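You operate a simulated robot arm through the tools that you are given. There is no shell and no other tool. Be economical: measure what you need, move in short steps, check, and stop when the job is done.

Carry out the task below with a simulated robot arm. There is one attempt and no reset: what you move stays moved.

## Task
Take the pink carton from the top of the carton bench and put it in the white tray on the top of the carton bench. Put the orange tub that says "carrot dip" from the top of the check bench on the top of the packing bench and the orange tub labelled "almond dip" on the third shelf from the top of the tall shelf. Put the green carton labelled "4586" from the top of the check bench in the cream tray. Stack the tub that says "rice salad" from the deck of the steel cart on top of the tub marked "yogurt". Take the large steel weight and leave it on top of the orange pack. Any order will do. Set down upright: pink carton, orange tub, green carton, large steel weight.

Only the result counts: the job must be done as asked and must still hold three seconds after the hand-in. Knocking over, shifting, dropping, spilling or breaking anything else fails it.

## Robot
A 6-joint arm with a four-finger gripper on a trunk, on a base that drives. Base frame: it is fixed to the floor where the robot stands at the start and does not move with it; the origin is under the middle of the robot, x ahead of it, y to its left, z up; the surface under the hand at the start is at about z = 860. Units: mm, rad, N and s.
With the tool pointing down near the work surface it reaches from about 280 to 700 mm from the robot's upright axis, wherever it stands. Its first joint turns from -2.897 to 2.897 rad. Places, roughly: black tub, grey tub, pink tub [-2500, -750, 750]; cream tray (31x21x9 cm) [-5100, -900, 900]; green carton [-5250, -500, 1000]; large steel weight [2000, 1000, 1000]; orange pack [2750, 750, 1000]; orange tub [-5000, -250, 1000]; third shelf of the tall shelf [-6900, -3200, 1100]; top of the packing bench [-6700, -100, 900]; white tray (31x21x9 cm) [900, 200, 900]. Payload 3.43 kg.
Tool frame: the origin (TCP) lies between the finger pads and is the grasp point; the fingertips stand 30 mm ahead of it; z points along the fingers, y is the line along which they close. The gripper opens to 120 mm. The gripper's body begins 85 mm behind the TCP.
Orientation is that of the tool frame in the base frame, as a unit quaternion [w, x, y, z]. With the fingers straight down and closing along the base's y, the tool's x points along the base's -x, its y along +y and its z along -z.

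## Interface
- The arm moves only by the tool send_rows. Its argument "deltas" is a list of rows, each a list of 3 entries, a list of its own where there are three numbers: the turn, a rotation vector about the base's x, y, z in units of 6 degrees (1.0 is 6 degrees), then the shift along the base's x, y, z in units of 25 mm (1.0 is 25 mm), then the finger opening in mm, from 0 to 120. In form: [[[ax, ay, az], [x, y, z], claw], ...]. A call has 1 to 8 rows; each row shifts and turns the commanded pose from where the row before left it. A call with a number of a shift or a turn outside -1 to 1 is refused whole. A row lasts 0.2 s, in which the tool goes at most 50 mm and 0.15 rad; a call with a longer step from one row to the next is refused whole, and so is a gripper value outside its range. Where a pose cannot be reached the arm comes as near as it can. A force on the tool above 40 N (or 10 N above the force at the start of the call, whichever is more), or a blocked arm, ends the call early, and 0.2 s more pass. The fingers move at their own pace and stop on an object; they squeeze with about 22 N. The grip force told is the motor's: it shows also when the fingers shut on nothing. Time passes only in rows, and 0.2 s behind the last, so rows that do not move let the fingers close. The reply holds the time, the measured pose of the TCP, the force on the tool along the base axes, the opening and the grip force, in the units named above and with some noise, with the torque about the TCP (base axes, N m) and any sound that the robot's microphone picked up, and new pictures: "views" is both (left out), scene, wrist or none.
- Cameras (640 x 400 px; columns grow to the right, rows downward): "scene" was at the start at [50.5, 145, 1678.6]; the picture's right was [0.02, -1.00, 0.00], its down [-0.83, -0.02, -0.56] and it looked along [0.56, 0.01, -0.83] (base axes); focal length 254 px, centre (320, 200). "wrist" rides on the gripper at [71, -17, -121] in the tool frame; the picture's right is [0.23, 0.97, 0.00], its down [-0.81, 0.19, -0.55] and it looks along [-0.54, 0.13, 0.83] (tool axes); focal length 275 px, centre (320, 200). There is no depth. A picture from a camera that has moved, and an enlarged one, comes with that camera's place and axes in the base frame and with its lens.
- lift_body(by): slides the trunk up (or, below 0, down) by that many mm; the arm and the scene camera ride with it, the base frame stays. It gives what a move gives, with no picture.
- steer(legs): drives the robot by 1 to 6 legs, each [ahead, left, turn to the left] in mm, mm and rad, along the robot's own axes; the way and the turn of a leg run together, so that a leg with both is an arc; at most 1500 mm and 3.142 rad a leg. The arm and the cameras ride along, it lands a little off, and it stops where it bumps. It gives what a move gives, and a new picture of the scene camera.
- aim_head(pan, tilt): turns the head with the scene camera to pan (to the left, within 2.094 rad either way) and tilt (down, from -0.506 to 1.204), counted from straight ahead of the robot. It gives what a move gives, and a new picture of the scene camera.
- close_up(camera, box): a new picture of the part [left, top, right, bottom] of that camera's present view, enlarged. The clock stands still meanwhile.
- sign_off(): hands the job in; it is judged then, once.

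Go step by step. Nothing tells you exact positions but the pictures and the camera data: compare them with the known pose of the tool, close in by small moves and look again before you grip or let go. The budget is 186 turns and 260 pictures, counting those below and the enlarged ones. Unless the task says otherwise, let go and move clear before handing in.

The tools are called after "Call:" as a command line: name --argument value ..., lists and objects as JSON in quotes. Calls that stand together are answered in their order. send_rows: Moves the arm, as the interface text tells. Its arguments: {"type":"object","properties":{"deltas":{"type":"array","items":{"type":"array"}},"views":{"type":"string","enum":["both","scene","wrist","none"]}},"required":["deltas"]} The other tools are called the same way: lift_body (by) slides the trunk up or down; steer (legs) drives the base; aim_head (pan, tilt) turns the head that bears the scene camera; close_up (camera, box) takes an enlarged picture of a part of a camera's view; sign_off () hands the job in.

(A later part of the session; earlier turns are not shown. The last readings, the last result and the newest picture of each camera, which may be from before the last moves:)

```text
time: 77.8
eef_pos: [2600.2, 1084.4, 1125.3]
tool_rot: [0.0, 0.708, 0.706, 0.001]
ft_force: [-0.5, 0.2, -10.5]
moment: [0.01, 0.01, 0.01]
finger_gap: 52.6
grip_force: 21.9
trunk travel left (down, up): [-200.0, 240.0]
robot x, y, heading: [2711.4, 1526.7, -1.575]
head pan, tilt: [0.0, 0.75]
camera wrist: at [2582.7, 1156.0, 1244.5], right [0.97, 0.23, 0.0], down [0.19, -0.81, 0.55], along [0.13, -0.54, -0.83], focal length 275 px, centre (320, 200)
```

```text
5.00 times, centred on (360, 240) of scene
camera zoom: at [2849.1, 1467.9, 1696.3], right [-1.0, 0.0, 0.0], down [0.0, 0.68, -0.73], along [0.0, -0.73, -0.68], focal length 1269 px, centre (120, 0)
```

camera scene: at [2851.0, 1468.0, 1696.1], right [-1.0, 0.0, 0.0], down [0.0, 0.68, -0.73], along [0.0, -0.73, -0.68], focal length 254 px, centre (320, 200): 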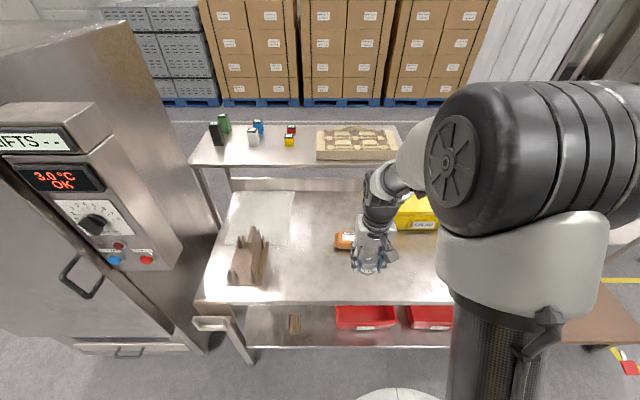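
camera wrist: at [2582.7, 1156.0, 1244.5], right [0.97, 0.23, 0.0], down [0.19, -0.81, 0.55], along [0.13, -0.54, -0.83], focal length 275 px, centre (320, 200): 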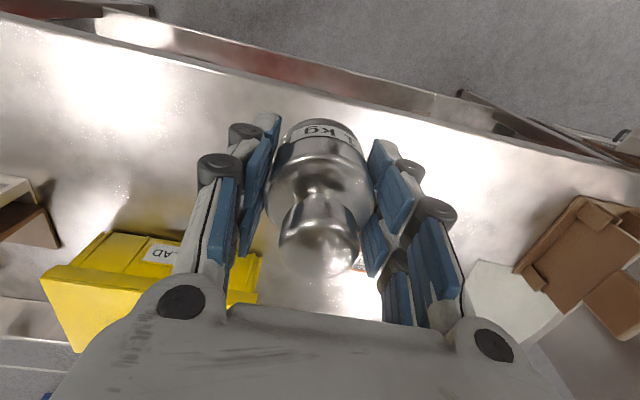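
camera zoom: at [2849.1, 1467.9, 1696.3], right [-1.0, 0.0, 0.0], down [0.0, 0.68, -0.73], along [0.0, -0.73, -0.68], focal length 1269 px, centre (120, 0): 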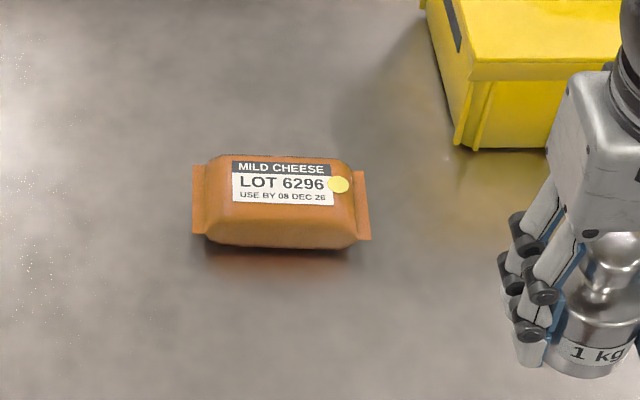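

The pack's top centre is about (2721, 826, 893). I'll drive 100 mm closer, then move above it.

Call:
steer --legs '[[100, 0, 0]]'

Call:
send_rows --deltas '[[[0, 0, 0], [0.97, 0, 0], 35], [[0, 0, 0], [0.97, 0, 0], 35], [[0, 0, 0], [0.97, 0, 0], 35], [[0, 0, 0], [0.97, 0, 0], 35], [[0, 0, 0], [0.97, 0, 0], 35]]' --views "none"

```text
time: 79.0
eef_pos: [2600.3, 983.2, 1124.4]
tool_rot: [0.0, 0.708, 0.706, 0.001]
ft_force: [0.3, -0.8, -10.6]
moment: [0.05, 0.01, -0.02]
finger_gap: 52.4
grip_force: 22.2
trunk travel left (down, up): [-200.0, 240.0]
robot x, y, heading: [2712.4, 1429.6, -1.572]
head pan, tilt: [0.0, 0.75]
camera scene: at [2850.0, 1367.5, 1696.1], right [-1.0, 0.0, 0.0], down [0.0, 0.68, -0.73], along [0.0, -0.73, -0.68], focal length 254 px, centre (320, 200)
```

scene: 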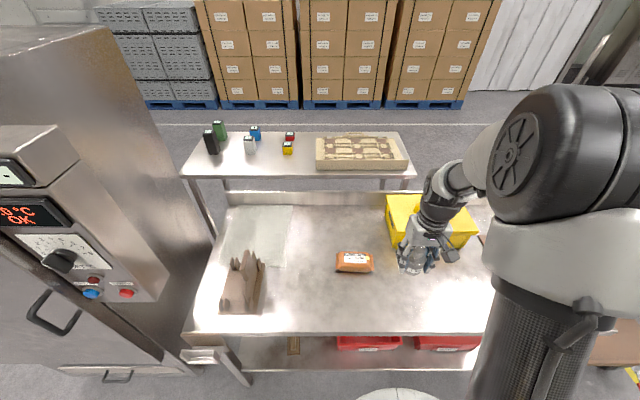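

```text
time: 80.2
eef_pos: [2721.5, 983.9, 1123.8]
tool_rot: [0.0, 0.707, 0.707, 0.0]
ft_force: [0.4, -0.8, -9.5]
moment: [-0.01, -0.03, -0.02]
finger_gap: 52.6
grip_force: 21.7
trunk travel left (down, up): [-200.0, 240.0]
robot x, y, heading: [2709.5, 1426.6, -1.58]
head pan, tilt: [0.0, 0.75]
```

Call:
send_rows --deltas '[[[0, 0, 0], [0, -0.9, -0.5], 35], [[0, 0, 0], [0, -0.9, -0.5], 35], [[0, 0, 0], [0, -0.9, -0.5], 35], [[0, 0, 0], [0, -0.9, -0.5], 35], [[0, 0, 0], [0, -0.9, -0.9], 35], [[0, 0, 0], [0, -0.9, -0.9], 35], [[0, 0, 0], [0, -0.9, -0.9], 35]]'

Call:
close_up --camera "scene" --box '[300, 200, 420, 280]'

```text
time: 81.8
eef_pos: [2719.7, 827.4, 1005.8]
tool_rot: [0.0, 0.707, 0.707, 0.001]
ft_force: [-0.2, -0.8, -10.2]
moment: [0.04, 0.01, 0.0]
finger_gap: 52.3
grip_force: 21.6
trunk travel left (down, up): [-200.0, 240.0]
robot x, y, heading: [2709.8, 1430.0, -1.576]
head pan, tilt: [0.0, 0.75]
camera scene: at [2850.1, 1367.4, 1696.1], right [-1.0, 0.0, 0.0], down [0.0, 0.68, -0.73], along [0.0, -0.73, -0.68], focal length 254 px, centre (320, 200)
camera wrist: at [2703.3, 899.2, 1125.8], right [0.97, 0.23, 0.0], down [0.19, -0.81, 0.55], along [0.13, -0.54, -0.84], focal length 275 px, centre (320, 200)
```

scene: 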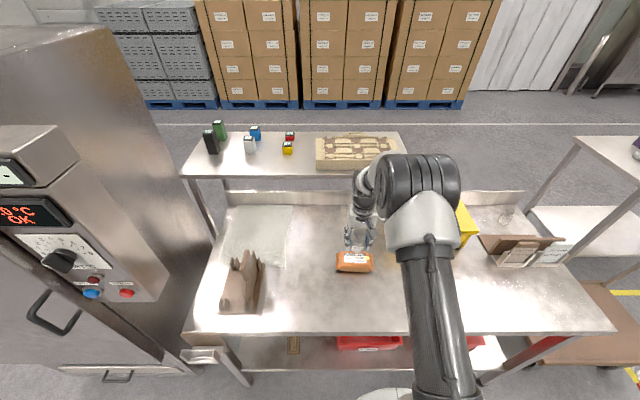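
wrist: 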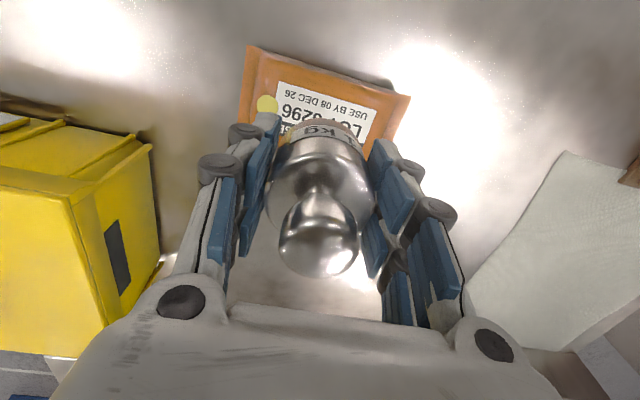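

```text
5.00 times, centred on (360, 240) of scene
camera zoom: at [2850.1, 1367.4, 1696.1], right [-1.0, 0.0, 0.0], down [0.0, 0.68, -0.73], along [0.0, -0.73, -0.68], focal length 1269 px, centre (120, 0)
```

zoom: 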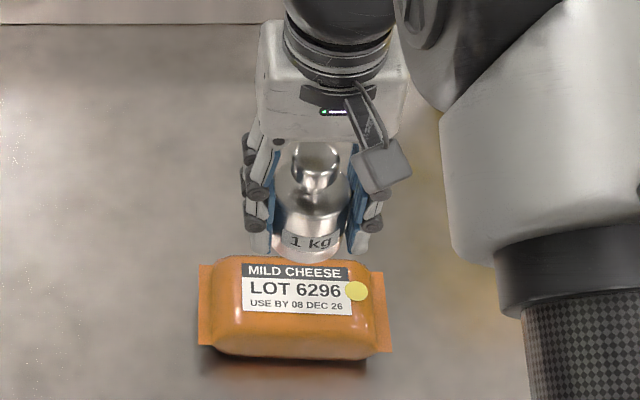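

Alignment agrees with the pack's centre, so I'll lower.

Call:
send_rows --deltas '[[[0, 0, 0], [0, -0.05, -1], 35], [[0, 0, 0], [0, 0, -1], 35], [[0, 0, 0], [0, 0, -0.5], 35], [[0, 0, 0], [0, 0, 0], 35]]' --views "scene"

Call:
close_up --camera "scene" --box '[300, 200, 420, 280]'

```text
time: 82.8
eef_pos: [2721.0, 824.9, 945.2]
tool_rot: [0.0, 0.708, 0.706, 0.0]
ft_force: [0.2, -0.7, -7.8]
moment: [0.03, -0.02, -0.02]
finger_gap: 52.5
grip_force: 22.1
trunk travel left (down, up): [-200.0, 240.0]
robot x, y, heading: [2712.1, 1430.1, -1.569]
head pan, tilt: [0.0, 0.75]
camera scene: at [2850.2, 1369.0, 1696.2], right [-1.0, 0.0, 0.0], down [0.0, 0.68, -0.73], along [0.0, -0.73, -0.68], focal length 254 px, centre (320, 200)
```

scene: 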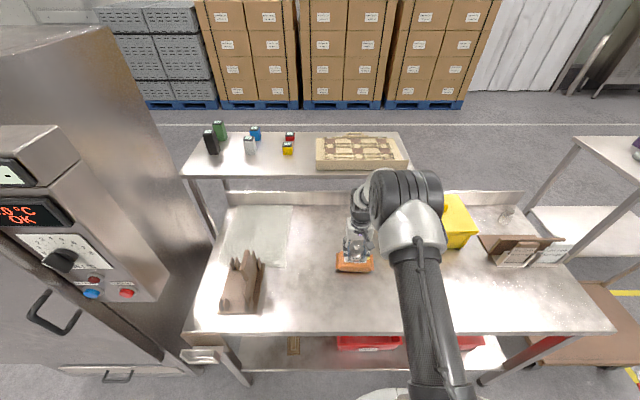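

```text
5.00 times, centred on (360, 240) of scene
camera zoom: at [2850.2, 1369.0, 1696.2], right [-1.0, 0.0, 0.0], down [0.0, 0.68, -0.73], along [0.0, -0.73, -0.68], focal length 1269 px, centre (120, 0)
```

zoom: 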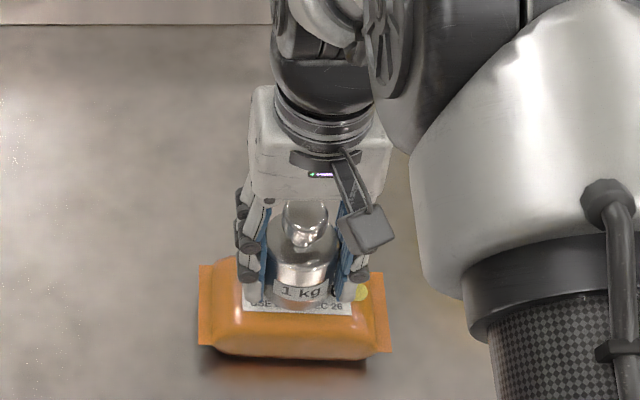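

Call:
send_rows --deltas '[[[0, 0, 0], [0, 0, -0.12], 35], [[0, 0, 0], [0, 0, -0.08], 35]]' --views "none"

Call:
send_rows --deltas '[[[0, 0, 0], [0, 0, -0.12], 35], [[0, 0, 0], [0, 0, 0], 35]]' --views "none"

```text
time: 83.4
eef_pos: [2720.4, 824.8, 942.1]
tool_rot: [0.002, 0.708, 0.706, -0.002]
ft_force: [-0.9, -3.8, 14.4]
moment: [-0.07, 0.01, -0.01]
finger_gap: 52.4
grip_force: 22.2
trunk travel left (down, up): [-200.0, 240.0]
robot x, y, heading: [2713.0, 1431.3, -1.572]
head pan, tilt: [0.0, 0.75]
```

```text
time: 84.0
eef_pos: [2721.3, 824.6, 937.0]
tool_rot: [0.001, 0.707, 0.707, -0.001]
ft_force: [-0.1, -9.0, 15.8]
moment: [-0.41, 0.02, 0.04]
finger_gap: 52.7
grip_force: 21.6
trunk travel left (down, up): [-200.0, 240.0]
robot x, y, heading: [2710.3, 1428.4, -1.568]
head pan, tilt: [0.0, 0.75]
```

There's contact with a lateral force building. I'll back up slightly and look.

Call:
send_rows --deltas '[[[0, 0, 0], [0, 0, 0.12], 35], [[0, 0, 0], [0, 0, 0], 35]]' --views "wrist"

Call:
close_up --camera "scene" --box '[300, 200, 420, 280]'

```text
time: 84.6
eef_pos: [2721.7, 828.7, 936.5]
tool_rot: [-0.003, 0.708, 0.706, 0.003]
ft_force: [-0.9, 0.6, -6.9]
moment: [-0.01, 0.03, -0.04]
finger_gap: 52.2
grip_force: 22.4
trunk travel left (down, up): [-200.0, 240.0]
robot x, y, heading: [2708.4, 1427.6, -1.568]
head pan, tilt: [0.0, 0.75]
camera wrist: at [2704.6, 900.5, 1058.1], right [0.97, 0.23, 0.0], down [0.19, -0.82, 0.55], along [0.13, -0.53, -0.84], focal length 275 px, centre (320, 200)
```

wrist: 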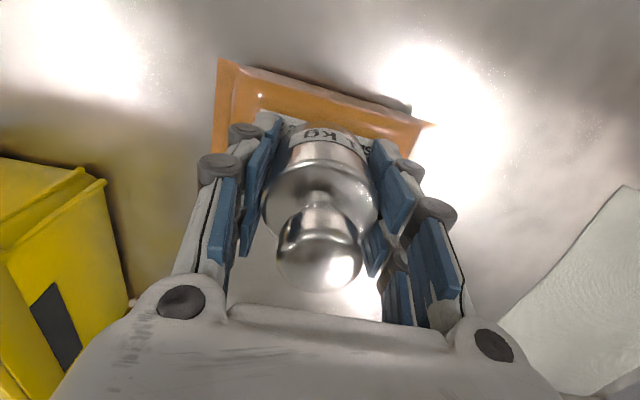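

```text
5.00 times, centred on (360, 240) of scene
camera zoom: at [2850.0, 1369.3, 1696.0], right [-1.0, 0.0, 0.0], down [0.0, 0.68, -0.73], along [0.0, -0.73, -0.68], focal length 1269 px, centre (120, 0)
```

zoom: 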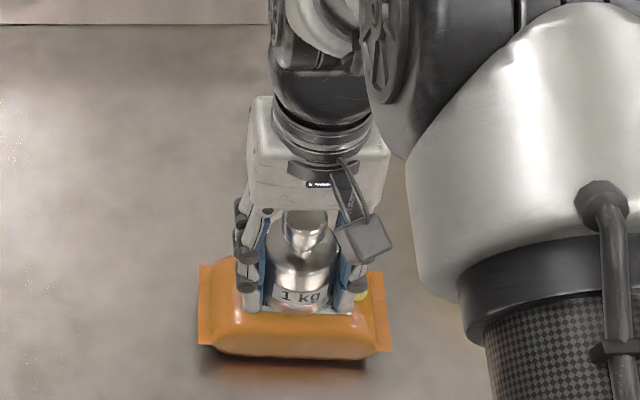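

The pack hasn't moved, but the weight leaned a little in the pads. I'll raise slightly, recentre by +6 mm in y and check the tilt.

Call:
send_rows --deltas '[[[0, 0, 0], [0, 0, 0.6], 35], [[0, 0, 0], [0, 0, 0.2], 35], [[0, 0, 0], [0, 0.12, 0], 35], [[0, 0, 0], [0, 0, 0], 35]]' --views "wrist"

Call:
close_up --camera "scene" --box '[330, 220, 390, 280]'

```text
time: 85.6
eef_pos: [2721.6, 829.4, 960.1]
tool_rot: [-0.001, 0.708, 0.707, 0.0]
ft_force: [0.5, 0.2, -9.8]
moment: [0.01, -0.01, 0.0]
finger_gap: 52.2
grip_force: 21.7
trunk travel left (down, up): [-200.0, 240.0]
robot x, y, heading: [2712.5, 1426.8, -1.572]
head pan, tilt: [0.0, 0.75]
camera wrist: at [2705.1, 901.5, 1079.8], right [0.97, 0.23, 0.0], down [0.19, -0.81, 0.55], along [0.13, -0.54, -0.83], focal length 275 px, centre (320, 200)
```

wrist: 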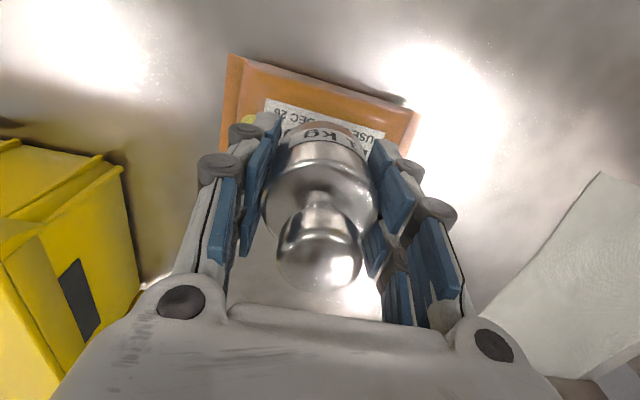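

```text
6.67 times, centred on (360, 250) of scene
camera zoom: at [2850.2, 1368.7, 1696.2], right [-1.0, 0.0, 0.0], down [0.0, 0.68, -0.73], along [0.0, -0.73, -0.68], focal length 1692 px, centre (53, -133)
```

zoom: 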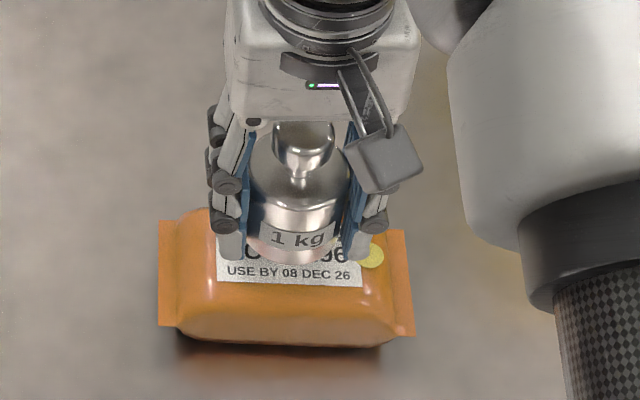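

The weight's top leans roughly 6–8° toward −y. I'll counter-rotate the tool about x by 7° and look again.

Call:
send_rows --deltas '[[[-0.6, 0, 0], [0, 0, 0], 35], [[-0.6, 0, 0], [0, 0, 0], 35], [[0, 0, 0], [0, 0, 0], 35]]' --views "wrist"

Call:
close_up --camera "scene" --box '[330, 220, 390, 280]'

```text
time: 86.4
eef_pos: [2722.1, 829.5, 959.6]
tool_rot: [0.045, 0.706, 0.706, -0.045]
ft_force: [-0.4, 0.2, -9.6]
moment: [0.0, -0.02, 0.03]
finger_gap: 52.4
grip_force: 21.7
trunk travel left (down, up): [-200.0, 240.0]
robot x, y, heading: [2707.5, 1430.3, -1.568]
head pan, tilt: [0.0, 0.75]
camera wrist: at [2705.2, 916.0, 1069.8], right [0.97, 0.23, -0.03], down [0.19, -0.74, 0.65], along [0.13, -0.64, -0.76], focal length 275 px, centre (320, 200)
```

wrist: 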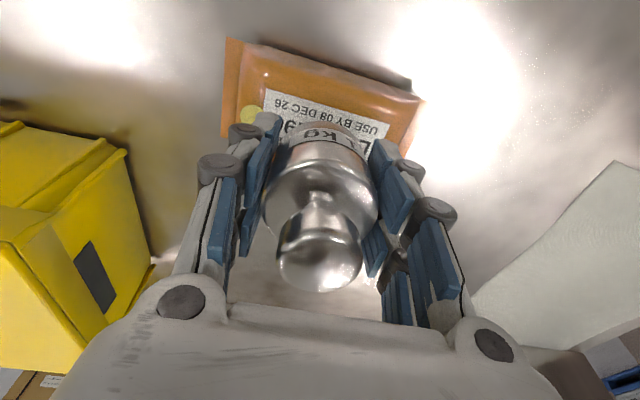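

```text
6.67 times, centred on (360, 250) of scene
camera zoom: at [2850.2, 1368.7, 1696.2], right [-1.0, 0.0, 0.0], down [0.0, 0.68, -0.73], along [0.0, -0.73, -0.68], focal length 1692 px, centre (53, -133)
```

zoom: 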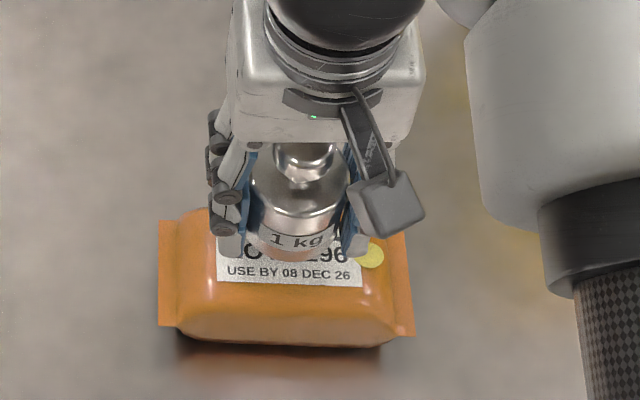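

The counter-rotation looks like an overcorrection, as the weight had mostly just slid up in the pads. I'll undo it and compare.

Call:
send_rows --deltas '[[[0.6, 0, 0], [0, 0, 0], 35], [[0.6, 0, 0], [0, 0, 0], 35], [[0, 0, 0], [0, 0, 0], 35]]' --views "none"

Call:
close_up --camera "wrist" --box '[240, 100, 400, 300]'

Call:
close_up --camera "scene" --box '[345, 230, 375, 260]'

```text
time: 87.2
eef_pos: [2721.9, 828.6, 958.0]
tool_rot: [-0.001, 0.707, 0.707, 0.001]
ft_force: [0.6, 0.2, -10.5]
moment: [0.03, -0.02, -0.01]
finger_gap: 52.3
grip_force: 21.9
trunk travel left (down, up): [-200.0, 240.0]
robot x, y, heading: [2712.5, 1429.7, -1.573]
head pan, tilt: [0.0, 0.75]
```

```text
2.00 times, centred on (320, 200) of wrist
camera zoom: at [2705.3, 901.2, 1079.6], right [0.97, 0.23, 0.0], down [0.19, -0.81, 0.55], along [0.13, -0.54, -0.83], focal length 551 px, centre (320, 200)
```

zoom: 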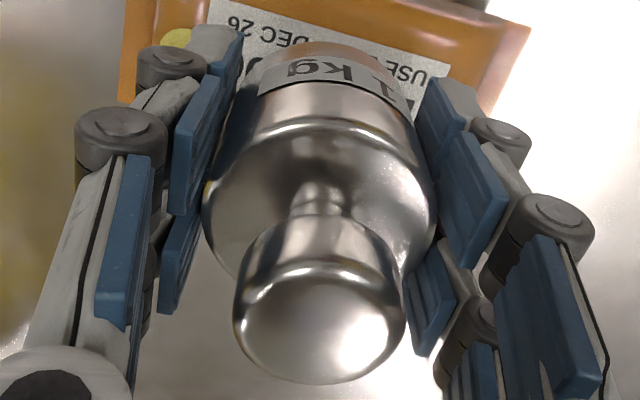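

```text
13.33 times, centred on (360, 245) of scene
camera zoom: at [2850.2, 1369.0, 1696.2], right [-1.0, 0.0, 0.0], down [0.0, 0.68, -0.73], along [0.0, -0.73, -0.68], focal length 3383 px, centre (-213, -400)
```

zoom: 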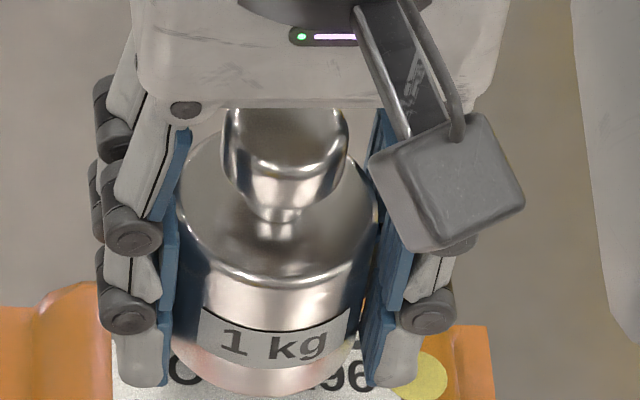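

The knob top sits directly above the TCP, so the weight is upright in the grip. I'll lower gently to contact.

Call:
send_rows --deltas '[[[0, 0, 0], [0, 0, -0.5], 35], [[0, 0, 0], [0, 0, -0.16], 35], [[0, 0, 0], [0, 0, 0], 35]]' --views "none"

Call:
send_rows --deltas '[[[0, 0, 0], [0, 0, -0.06], 35], [[0, 0, 0], [0, 0, 0], 35]]' --views "none"

Call:
send_rows --deltas '[[[0, 0, 0], [0, 0, -0.06], 35], [[0, 0, 0], [0, 0, 0], 35]]' --views "none"

```text
time: 88.0
eef_pos: [2722.0, 830.0, 941.6]
tool_rot: [-0.001, 0.708, 0.707, 0.001]
ft_force: [0.3, 0.8, -10.3]
moment: [0.0, 0.0, 0.01]
finger_gap: 52.1
grip_force: 22.2
trunk travel left (down, up): [-200.0, 240.0]
robot x, y, heading: [2709.2, 1429.3, -1.572]
head pan, tilt: [0.0, 0.75]
```

```text
time: 88.6
eef_pos: [2721.7, 828.7, 941.3]
tool_rot: [0.0, 0.709, 0.706, 0.001]
ft_force: [-0.1, 0.0, -10.2]
moment: [-0.01, 0.01, 0.02]
finger_gap: 52.1
grip_force: 22.2
trunk travel left (down, up): [-200.0, 240.0]
robot x, y, heading: [2710.7, 1432.0, -1.569]
head pan, tilt: [0.0, 0.75]
```

```text
time: 89.2
eef_pos: [2722.6, 828.3, 938.9]
tool_rot: [-0.001, 0.708, 0.707, 0.0]
ft_force: [0.3, -0.7, -10.6]
moment: [0.01, -0.01, -0.03]
finger_gap: 52.3
grip_force: 22.2
trunk travel left (down, up): [-200.0, 240.0]
robot x, y, heading: [2709.5, 1431.7, -1.569]
head pan, tilt: [0.0, 0.75]
```

Call:
send_rows --deltas '[[[0, 0, 0], [0, 0, -0.06], 35], [[0, 0, 0], [0, 0, 0], 35]]' --views "none"

Call:
send_rows --deltas '[[[0, 0, 0], [0, 0, -0.06], 35], [[0, 0, 0], [0, 0, 0], 35]]' --views "none"

```text
time: 89.8
eef_pos: [2722.6, 829.2, 939.6]
tool_rot: [-0.001, 0.708, 0.706, 0.002]
ft_force: [-0.3, -0.8, -9.2]
moment: [0.03, 0.0, -0.01]
finger_gap: 52.4
grip_force: 21.9
trunk travel left (down, up): [-200.0, 240.0]
robot x, y, heading: [2713.9, 1428.9, -1.569]
head pan, tilt: [0.0, 0.75]
```

```text
time: 90.4
eef_pos: [2721.7, 828.6, 936.9]
tool_rot: [0.0, 0.707, 0.707, 0.0]
ft_force: [-0.2, 0.8, -5.3]
moment: [-0.06, 0.06, -0.03]
finger_gap: 52.2
grip_force: 21.9
trunk travel left (down, up): [-200.0, 240.0]
robot x, y, heading: [2711.0, 1428.3, -1.57]
head pan, tilt: [0.0, 0.75]
```

Contact has begun. One more small step, then release.

Call:
send_rows --deltas '[[[0, 0, 0], [0, 0, -0.03], 35], [[0, 0, 0], [0, 0, 0], 35]]' --views "none"

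Call:
send_rows --deltas '[[[0, 0, 0], [0, 0, 0], 56], [[0, 0, 0], [0, 0, 0], 65], [[0, 0, 0], [0, 0, 0], 90], [[0, 0, 0], [0, 0, 0], 90]]' --views "wrist"

Call:
close_up --camera "scene" --box '[330, 220, 390, 280]'

```text
time: 91.0
eef_pos: [2721.2, 828.9, 938.5]
tool_rot: [0.0, 0.707, 0.707, 0.0]
ft_force: [-1.7, 0.1, 3.3]
moment: [0.05, 0.09, 0.02]
finger_gap: 52.7
grip_force: 22.3
trunk travel left (down, up): [-200.0, 240.0]
robot x, y, heading: [2709.2, 1430.1, -1.57]
head pan, tilt: [0.0, 0.75]
```

```text
time: 92.0
eef_pos: [2720.4, 829.9, 936.4]
tool_rot: [0.0, 0.707, 0.707, -0.001]
ft_force: [-0.6, 0.2, 0.0]
moment: [-0.01, -0.05, -0.02]
finger_gap: 90.0
grip_force: 0.1
trunk travel left (down, up): [-200.0, 240.0]
robot x, y, heading: [2712.4, 1428.7, -1.571]
head pan, tilt: [0.0, 0.75]
camera wrist: at [2705.0, 902.0, 1056.6], right [0.97, 0.23, 0.0], down [0.19, -0.81, 0.55], along [0.13, -0.54, -0.83], focal length 275 px, centre (320, 200)
```

wrist: 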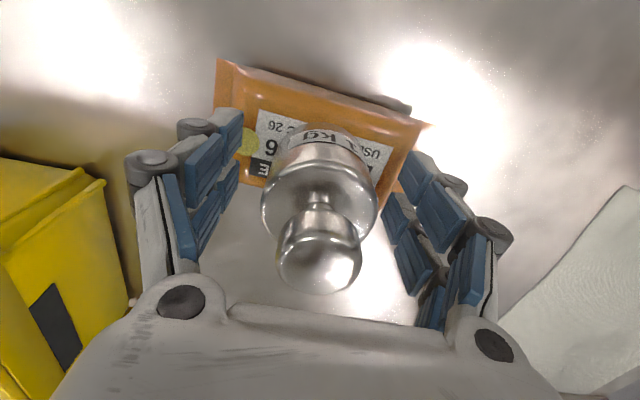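

```text
6.67 times, centred on (360, 250) of scene
camera zoom: at [2850.2, 1369.9, 1696.2], right [-1.0, 0.0, 0.0], down [0.0, 0.68, -0.73], along [0.0, -0.73, -0.68], focal length 1692 px, centre (53, -133)
```

zoom: 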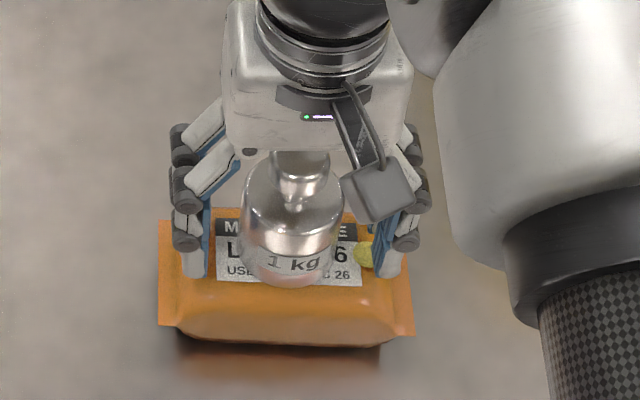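

The weight stands on the pack. I'll rise straight up clear of the knob, then retract.

Call:
send_rows --deltas '[[[0, 0, 0], [0, 0, 0.6], 100], [[0, 0, 0], [0, 0, 1], 110], [[0, 0, 0], [0, 0, 1], 110], [[0, 0, 0], [0, 0, 1], 110], [[0, 0, 0], [0, 0, 1], 110], [[0, 0, 0], [0, 0, 1], 110], [[0, 0, 0], [0, 0, 1], 110], [[0, 0, 0], [0, 0, 1], 110]]' --views "none"

Call:
send_rows --deltas '[[[0, 0, 0], [0, 1, 0.4], 110], [[0, 0, 0], [0, 1, 0.4], 110], [[0, 0, 0], [0, 1, 0], 110], [[0, 0, 0], [0, 1, 0], 110], [[0, 0, 0], [0, 1, 0], 110], [[0, 0, 0], [0, 1, 0], 110], [[0, 0, 0], [0, 1, 0], 110], [[0, 0, 0], [0, 1, 0], 110]]' --views "scene"

Call:
close_up --camera "scene" --box '[300, 200, 420, 290]'

```text
time: 93.8
eef_pos: [2721.1, 828.6, 1126.4]
tool_rot: [-0.001, 0.707, 0.707, 0.0]
ft_force: [-0.6, -0.1, 0.5]
moment: [0.0, -0.01, 0.03]
finger_gap: 110.2
grip_force: 0.1
trunk travel left (down, up): [-200.0, 240.0]
robot x, y, heading: [2709.8, 1429.2, -1.569]
head pan, tilt: [0.0, 0.75]
```

```text
time: 95.6
eef_pos: [2719.3, 1029.3, 1144.1]
tool_rot: [0.0, 0.708, 0.706, 0.001]
ft_force: [-0.1, 0.2, 0.0]
moment: [-0.04, 0.01, 0.02]
finger_gap: 110.0
grip_force: 0.0
trunk travel left (down, up): [-200.0, 240.0]
robot x, y, heading: [2711.0, 1430.3, -1.573]
head pan, tilt: [0.0, 0.75]
camera scene: at [2850.2, 1370.8, 1696.3], right [-1.0, 0.0, 0.0], down [0.0, 0.68, -0.73], along [0.0, -0.73, -0.68], focal length 254 px, centre (320, 200)
```

scene: 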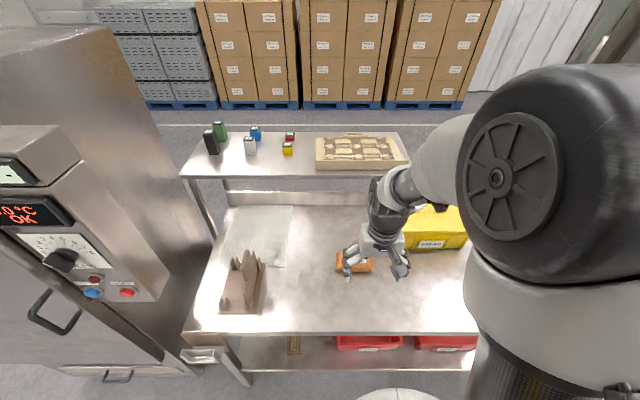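

```text
4.44 times, centred on (360, 245) of scene
camera zoom: at [2850.2, 1370.8, 1696.3], right [-1.0, 0.0, 0.0], down [0.0, 0.68, -0.73], along [0.0, -0.73, -0.68], focal length 1128 px, centre (142, 0)
```

zoom: 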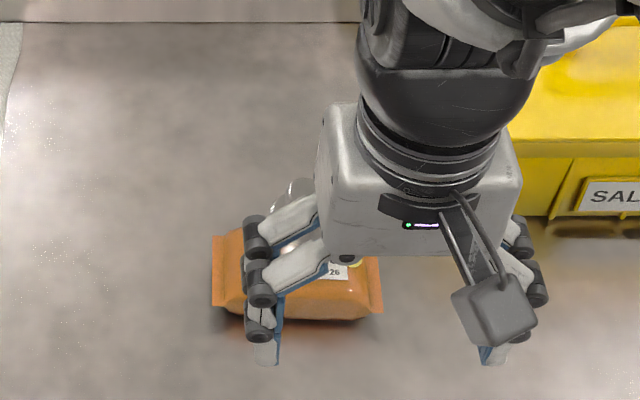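

The weight is on the pack. Next are the tubs to the west near (-2500, -750), so I'll back off, turn west and drive back, then look.

Call:
steer --legs '[[-100, 0, 0], [0, 0, -1.571], [1500, 0, 0], [1400, 0, 0]]'

Call:
aim_head --pan 0.6 --tilt 0.35

```text
time: 114.1
eef_pos: [-559.7, 1582.7, 1144.8]
tool_rot: [0.001, 1.0, -0.013, 0.0]
ft_force: [0.4, 0.1, -1.0]
moment: [0.0, -0.04, -0.01]
finger_gap: 110.0
grip_force: 0.0
trunk travel left (down, up): [-200.0, 240.0]
robot x, y, heading: [-160.1, 1582.4, 3.11]
head pan, tilt: [0.0, 0.75]
camera scene: at [-227.5, 1447.1, 1696.2], right [0.03, 1.0, 0.0], down [0.68, -0.02, -0.73], along [-0.73, 0.02, -0.68], focal length 254 px, centre (320, 200)
```

scene: 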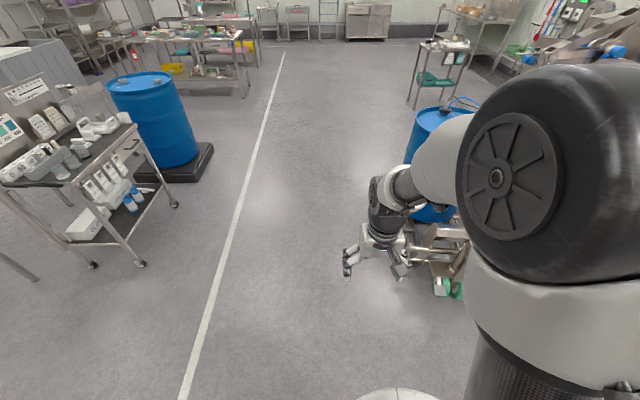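

```text
time: 115.1
eef_pos: [-560.8, 1582.6, 1143.7]
tool_rot: [0.0, 1.0, -0.012, 0.001]
ft_force: [-0.6, 0.1, 1.2]
moment: [0.01, 0.01, -0.04]
finger_gap: 110.0
grip_force: 0.1
trunk travel left (down, up): [-200.0, 240.0]
robot x, y, heading: [-160.6, 1581.2, 3.117]
head pan, tilt: [0.6, 0.351]
camera scene: at [-222.6, 1394.4, 1731.8], right [-0.54, 0.84, 0.0], down [0.29, 0.19, -0.94], along [-0.79, -0.51, -0.34], focal length 254 px, centre (320, 200)
```

scene: 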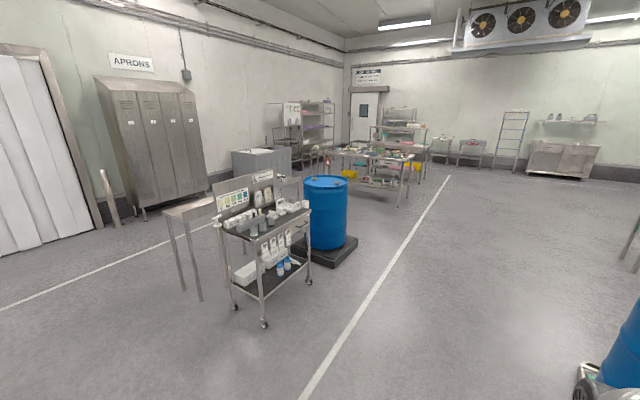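

Call:
close_up --camera "scene" --box '[190, 160, 350, 320]'

Call:
close_up --camera "scene" --box '[270, 100, 470, 220]'

```text
2.50 times, centred on (270, 240) of scene
camera zoom: at [-222.6, 1394.4, 1731.8], right [-0.54, 0.84, 0.0], down [0.29, 0.19, -0.94], along [-0.79, -0.51, -0.34], focal length 634 px, centre (445, 100)
```

zoom: 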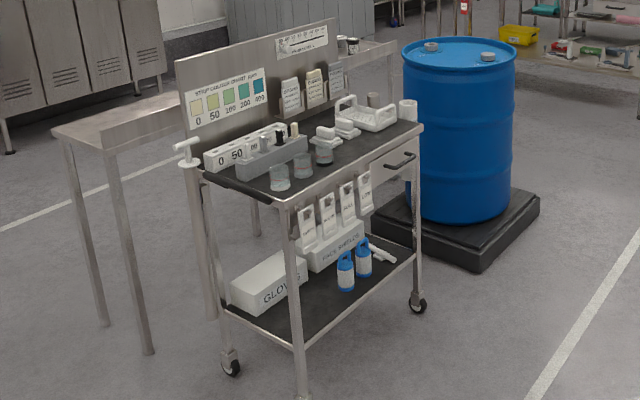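

```text
3.20 times, centred on (370, 160) of scene
camera zoom: at [-222.6, 1394.4, 1731.8], right [-0.54, 0.84, 0.0], down [0.29, 0.19, -0.94], along [-0.79, -0.51, -0.34], focal length 812 px, centre (160, 328)
```

zoom: 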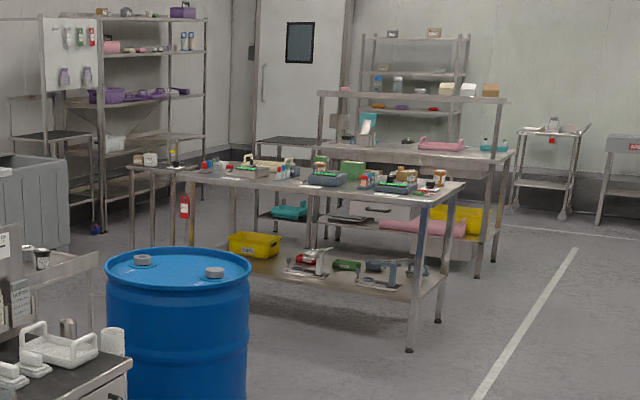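

The tubs seem to be on a deck behind the strip-test cart. I'll drive south along the open corridor and look west from there.

Call:
steer --legs '[[0, 1500, 0], [0, 1200, 0]]'

Call:
aim_head --pan 0.0 --tilt 0.4

```text
time: 128.1
eef_pos: [-696.4, -1068.2, 1143.6]
tool_rot: [0.0, 0.999, -0.035, 0.0]
ft_force: [0.6, 0.4, -0.7]
moment: [0.01, -0.01, 0.02]
finger_gap: 110.4
grip_force: 0.0
trunk travel left (down, up): [-200.0, 240.0]
robot x, y, heading: [-294.7, -1087.0, 3.07]
head pan, tilt: [0.6, 0.351]
camera scene: at [-367.3, -1270.6, 1731.8], right [-0.51, 0.86, 0.0], down [0.3, 0.17, -0.94], along [-0.81, -0.48, -0.34], focal length 254 px, centre (320, 200)
```

scene: 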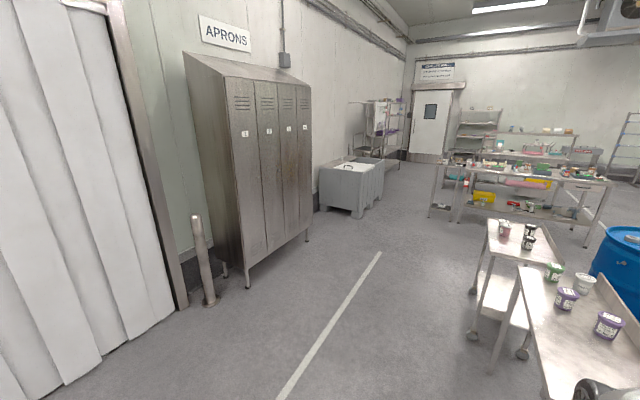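

```text
time: 129.1
eef_pos: [-696.0, -1067.7, 1144.2]
tool_rot: [0.0, 0.999, -0.035, 0.0]
ft_force: [0.4, -0.4, 0.6]
moment: [0.03, -0.01, 0.0]
finger_gap: 110.0
grip_force: 0.1
trunk travel left (down, up): [-200.0, 240.0]
robot x, y, heading: [-293.6, -1086.4, 3.073]
head pan, tilt: [0.0, 0.4]
camera scene: at [-379.4, -1216.8, 1727.4], right [0.07, 1.0, 0.0], down [0.39, -0.03, -0.92], along [-0.92, 0.06, -0.39], focal length 254 px, centre (320, 200)
```

scene: 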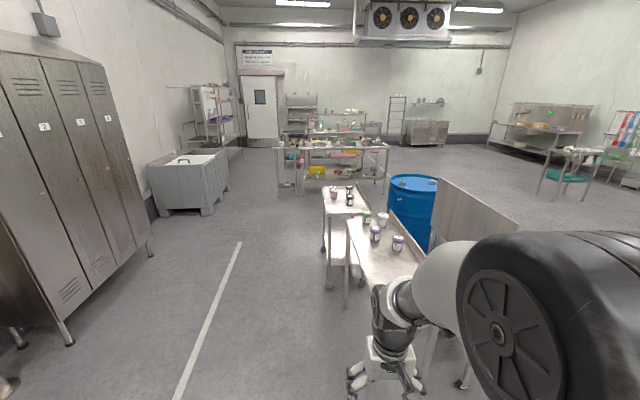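

Call:
close_up --camera "scene" --box '[300, 170, 440, 290]'

Call:
close_up --camera "scene" --box '[320, 180, 380, 220]'

```text
3.33 times, centred on (370, 230) of scene
camera zoom: at [-379.4, -1216.8, 1727.4], right [0.07, 1.0, 0.0], down [0.39, -0.03, -0.92], along [-0.92, 0.06, -0.39], focal length 846 px, centre (153, 100)
```

zoom: 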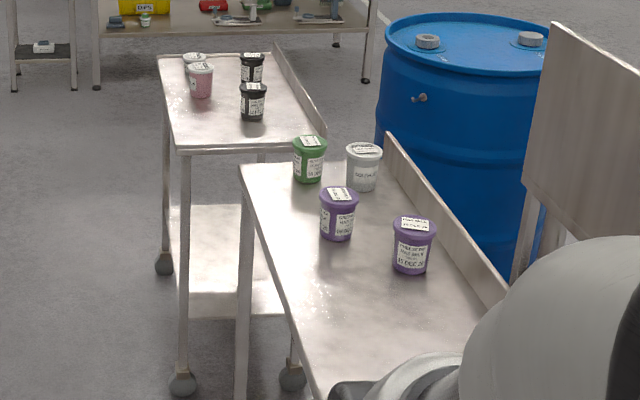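

```text
10.00 times, centred on (350, 200) of scene
camera zoom: at [-379.4, -1216.8, 1727.4], right [0.07, 1.0, 0.0], down [0.39, -0.03, -0.92], along [-0.92, 0.06, -0.39], focal length 2538 px, centre (20, 200)
```

zoom: 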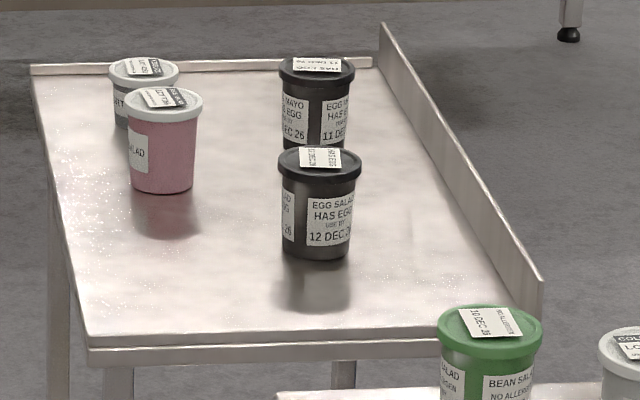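

The steel cart holds four tubs: two black, a pink and a grey. It spans about x −3030…−2320, y −1030…−640, and is open to the south. I'll drive to its south side and face north.

Call:
steer --legs '[[0, 400, 0.07], [1500, 0, 0], [800, 0, 0], [0, 0, -1.571]]'

Call:
aim_head --pan 0.0 --tilt 0.8

```text
time: 146.4
eef_pos: [-2630.1, -1042.4, 1144.2]
tool_rot: [0.0, -0.698, 0.716, -0.001]
ft_force: [-0.2, 0.4, -0.3]
moment: [0.01, -0.03, 0.0]
finger_gap: 109.9
grip_force: 0.0
trunk travel left (down, up): [-200.0, 240.0]
robot x, y, heading: [-2631.2, -1442.6, 1.541]
head pan, tilt: [0.0, 0.4]
camera scene: at [-2768.8, -1363.2, 1727.4], right [1.0, -0.03, 0.0], down [-0.01, -0.39, -0.92], along [0.02, 0.92, -0.39], focal length 254 px, centre (320, 200)
```

scene: 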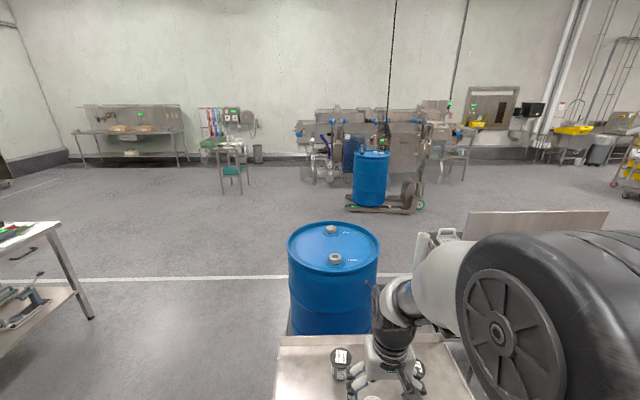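

```text
time: 147.3
eef_pos: [-2630.2, -1041.8, 1143.5]
tool_rot: [0.0, -0.699, 0.716, 0.0]
ft_force: [-0.2, 0.1, -0.3]
moment: [0.02, -0.01, 0.02]
finger_gap: 110.1
grip_force: 0.0
trunk travel left (down, up): [-200.0, 240.0]
robot x, y, heading: [-2634.1, -1445.2, 1.543]
head pan, tilt: [0.0, 0.799]
camera scene: at [-2769.2, -1375.2, 1692.3], right [1.0, -0.03, 0.0], down [-0.02, -0.72, -0.7], along [0.02, 0.7, -0.72], focal length 254 px, centre (320, 200)
```

scene: 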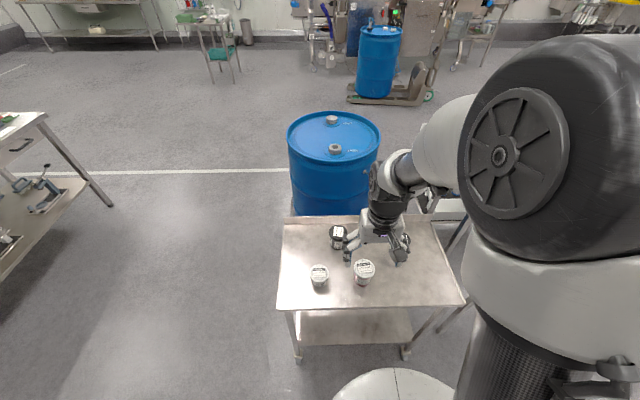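

Call:
close_up --camera "scene" --box '[270, 210, 420, 310]'

Call:
close_up --camera "wrist" --box '[0, 0, 640, 400]'

```text
4.00 times, centred on (345, 260) of scene
camera zoom: at [-2769.2, -1375.2, 1692.3], right [1.0, -0.03, 0.0], down [-0.02, -0.72, -0.7], along [0.02, 0.7, -0.72], focal length 1015 px, centre (220, -40)
```

zoom: 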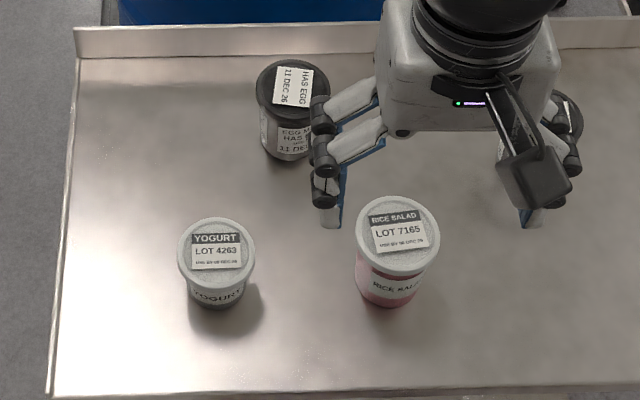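

```text
1.00 times, centred on (320, 200) of wrist (not enlarged: the box is as wide or as high as the picture)
camera zoom: at [-2615.3, -1113.1, 1264.6], right [-0.98, -0.2, 0.0], down [-0.17, 0.82, 0.55], along [-0.11, 0.54, -0.83], focal length 275 px, centre (320, 200)
```

zoom: 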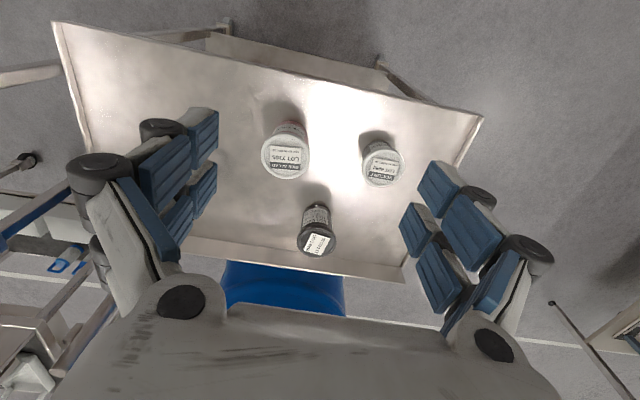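

The pink tub is RICE SALAD (lid about (−2600, −931, 870)) and the grey one is YOGURT (lid about (−2760, −926, 857)). I'll move above the rice salad and refine.

Call:
send_rows --deltas '[[[0, 0, 0], [0.24, 0.9, -0.6], 110], [[0, 0, 0], [0.24, 0.9, -0.6], 110], [[0, 0, 0], [0.24, 0.9, -0.6], 110], [[0, 0, 0], [0.24, 0.9, -0.6], 110], [[0, 0, 0], [0.24, 0.84, -0.6], 110], [[0, 0, 0], [0, 0, -0.8], 110]]'

Call:
close_up --camera "scene" --box '[270, 210, 420, 310]'

Call:
close_up --camera "wrist" --box '[200, 40, 440, 190]'

```text
time: 148.7
eef_pos: [-2599.1, -931.7, 1049.4]
tool_rot: [0.0, -0.698, 0.717, 0.0]
ft_force: [-0.4, 0.5, -0.5]
moment: [0.01, 0.0, 0.02]
finger_gap: 110.2
grip_force: 0.1
trunk travel left (down, up): [-200.0, 240.0]
robot x, y, heading: [-2631.0, -1442.4, 1.548]
head pan, tilt: [0.0, 0.799]
camera scene: at [-2769.3, -1375.1, 1692.2], right [1.0, -0.03, 0.0], down [-0.02, -0.72, -0.7], along [0.02, 0.7, -0.72], focal length 254 px, centre (320, 200)
camera wrist: at [-2584.6, -1001.8, 1169.2], right [-0.98, -0.2, 0.0], down [-0.17, 0.82, 0.55], along [-0.11, 0.54, -0.83], focal length 275 px, centre (320, 200)
```

scene: 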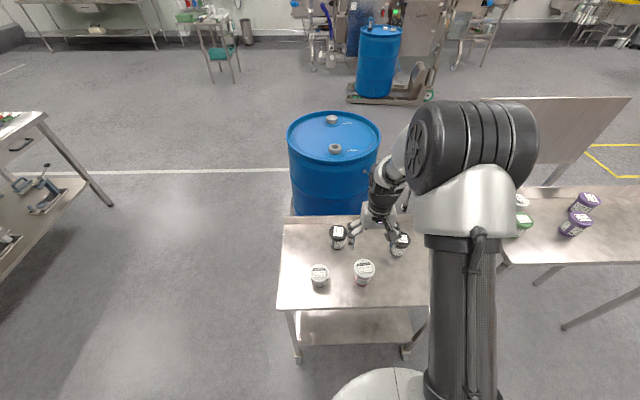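
wrist: 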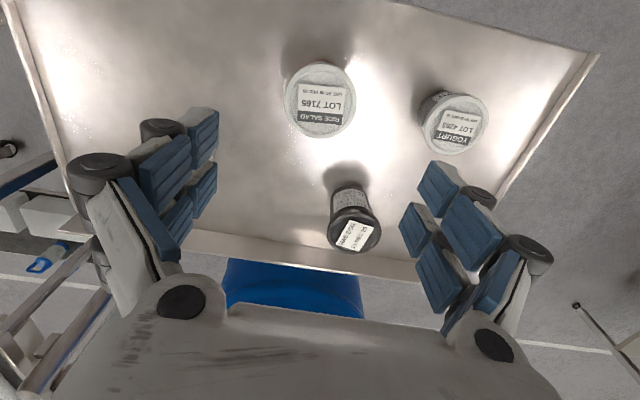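

```text
4.00 times, centred on (345, 260) of scene
camera zoom: at [-2769.3, -1375.1, 1692.2], right [1.0, -0.03, 0.0], down [-0.02, -0.72, -0.7], along [0.02, 0.7, -0.72], focal length 1015 px, centre (220, -40)
```

zoom: 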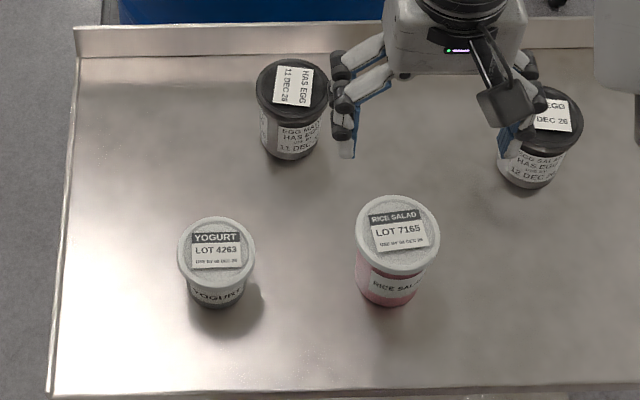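

```text
2.67 times, centred on (320, 115) of wrist
camera zoom: at [-2584.6, -1001.8, 1169.2], right [-0.98, -0.2, 0.0], down [-0.17, 0.82, 0.55], along [-0.11, 0.54, -0.83], focal length 734 px, centre (320, 427)
```

zoom: 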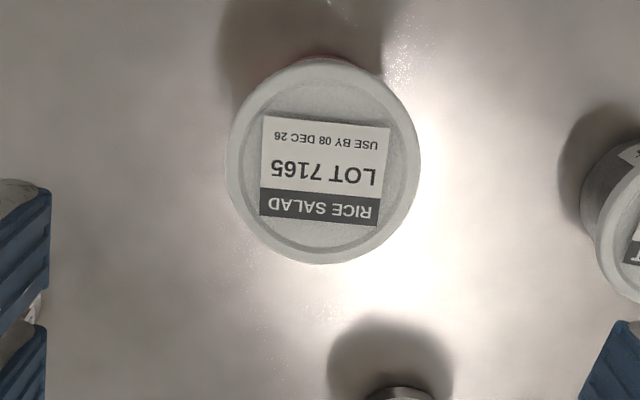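

Rice salad's lid is at (−2600, −931, 875), with the deck near z≈802. I'll descend around it and grip.

Call:
send_rows --deltas '[[[0, 0, 0], [0, 0, -0.96], 110], [[0, 0, 0], [0, 0, -0.96], 110], [[0, 0, 0], [0, 0, -0.96], 110], [[0, 0, 0], [0, 0, -0.96], 110], [[0, 0, 0], [0, 0, -0.96], 110], [[0, 0, 0], [0, 0, -0.96], 110], [[0, 0, 0], [0, 0, -0.96], 110], [[0, 0, 0], [0, 0, -0.96], 110]]'

Call:
close_up --camera "scene" --box '[290, 220, 410, 300]'

```text
time: 150.5
eef_pos: [-2599.6, -931.0, 858.5]
tool_rot: [0.001, -0.698, 0.716, 0.0]
ft_force: [0.3, -0.1, -0.5]
moment: [0.0, 0.02, 0.01]
finger_gap: 110.0
grip_force: 0.0
trunk travel left (down, up): [-200.0, 240.0]
robot x, y, heading: [-2630.6, -1440.8, 1.543]
head pan, tilt: [0.0, 0.799]
camera scene: at [-2769.2, -1374.8, 1692.2], right [1.0, -0.03, 0.0], down [-0.02, -0.72, -0.7], along [0.02, 0.7, -0.72], focal length 254 px, centre (320, 200)
camera wrist: at [-2585.3, -1002.4, 978.5], right [-0.98, -0.2, 0.0], down [-0.17, 0.82, 0.55], along [-0.11, 0.54, -0.83], focal length 275 px, centre (320, 200)
```

scene: 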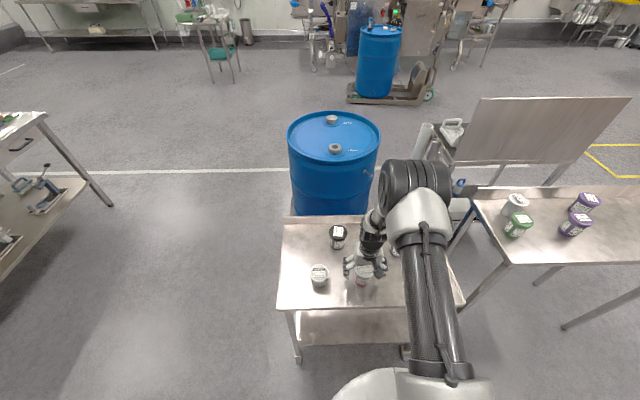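
wrist: 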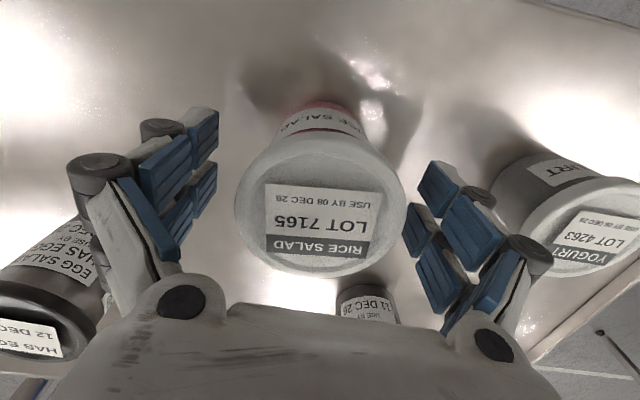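

```text
5.00 times, centred on (350, 260) of scene
camera zoom: at [-2769.2, -1374.8, 1692.2], right [1.0, -0.03, 0.0], down [-0.02, -0.72, -0.7], along [0.02, 0.7, -0.72], focal length 1269 px, centre (170, -100)
```

zoom: 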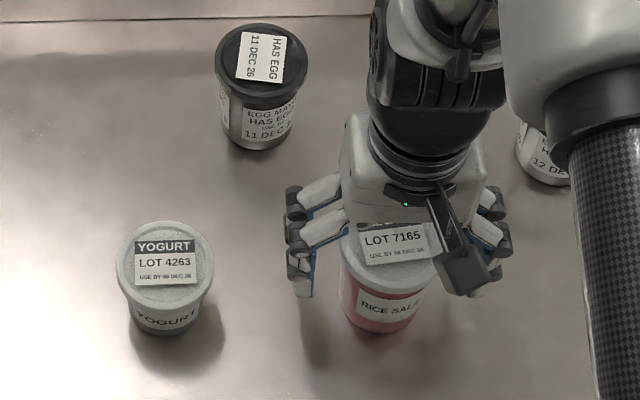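

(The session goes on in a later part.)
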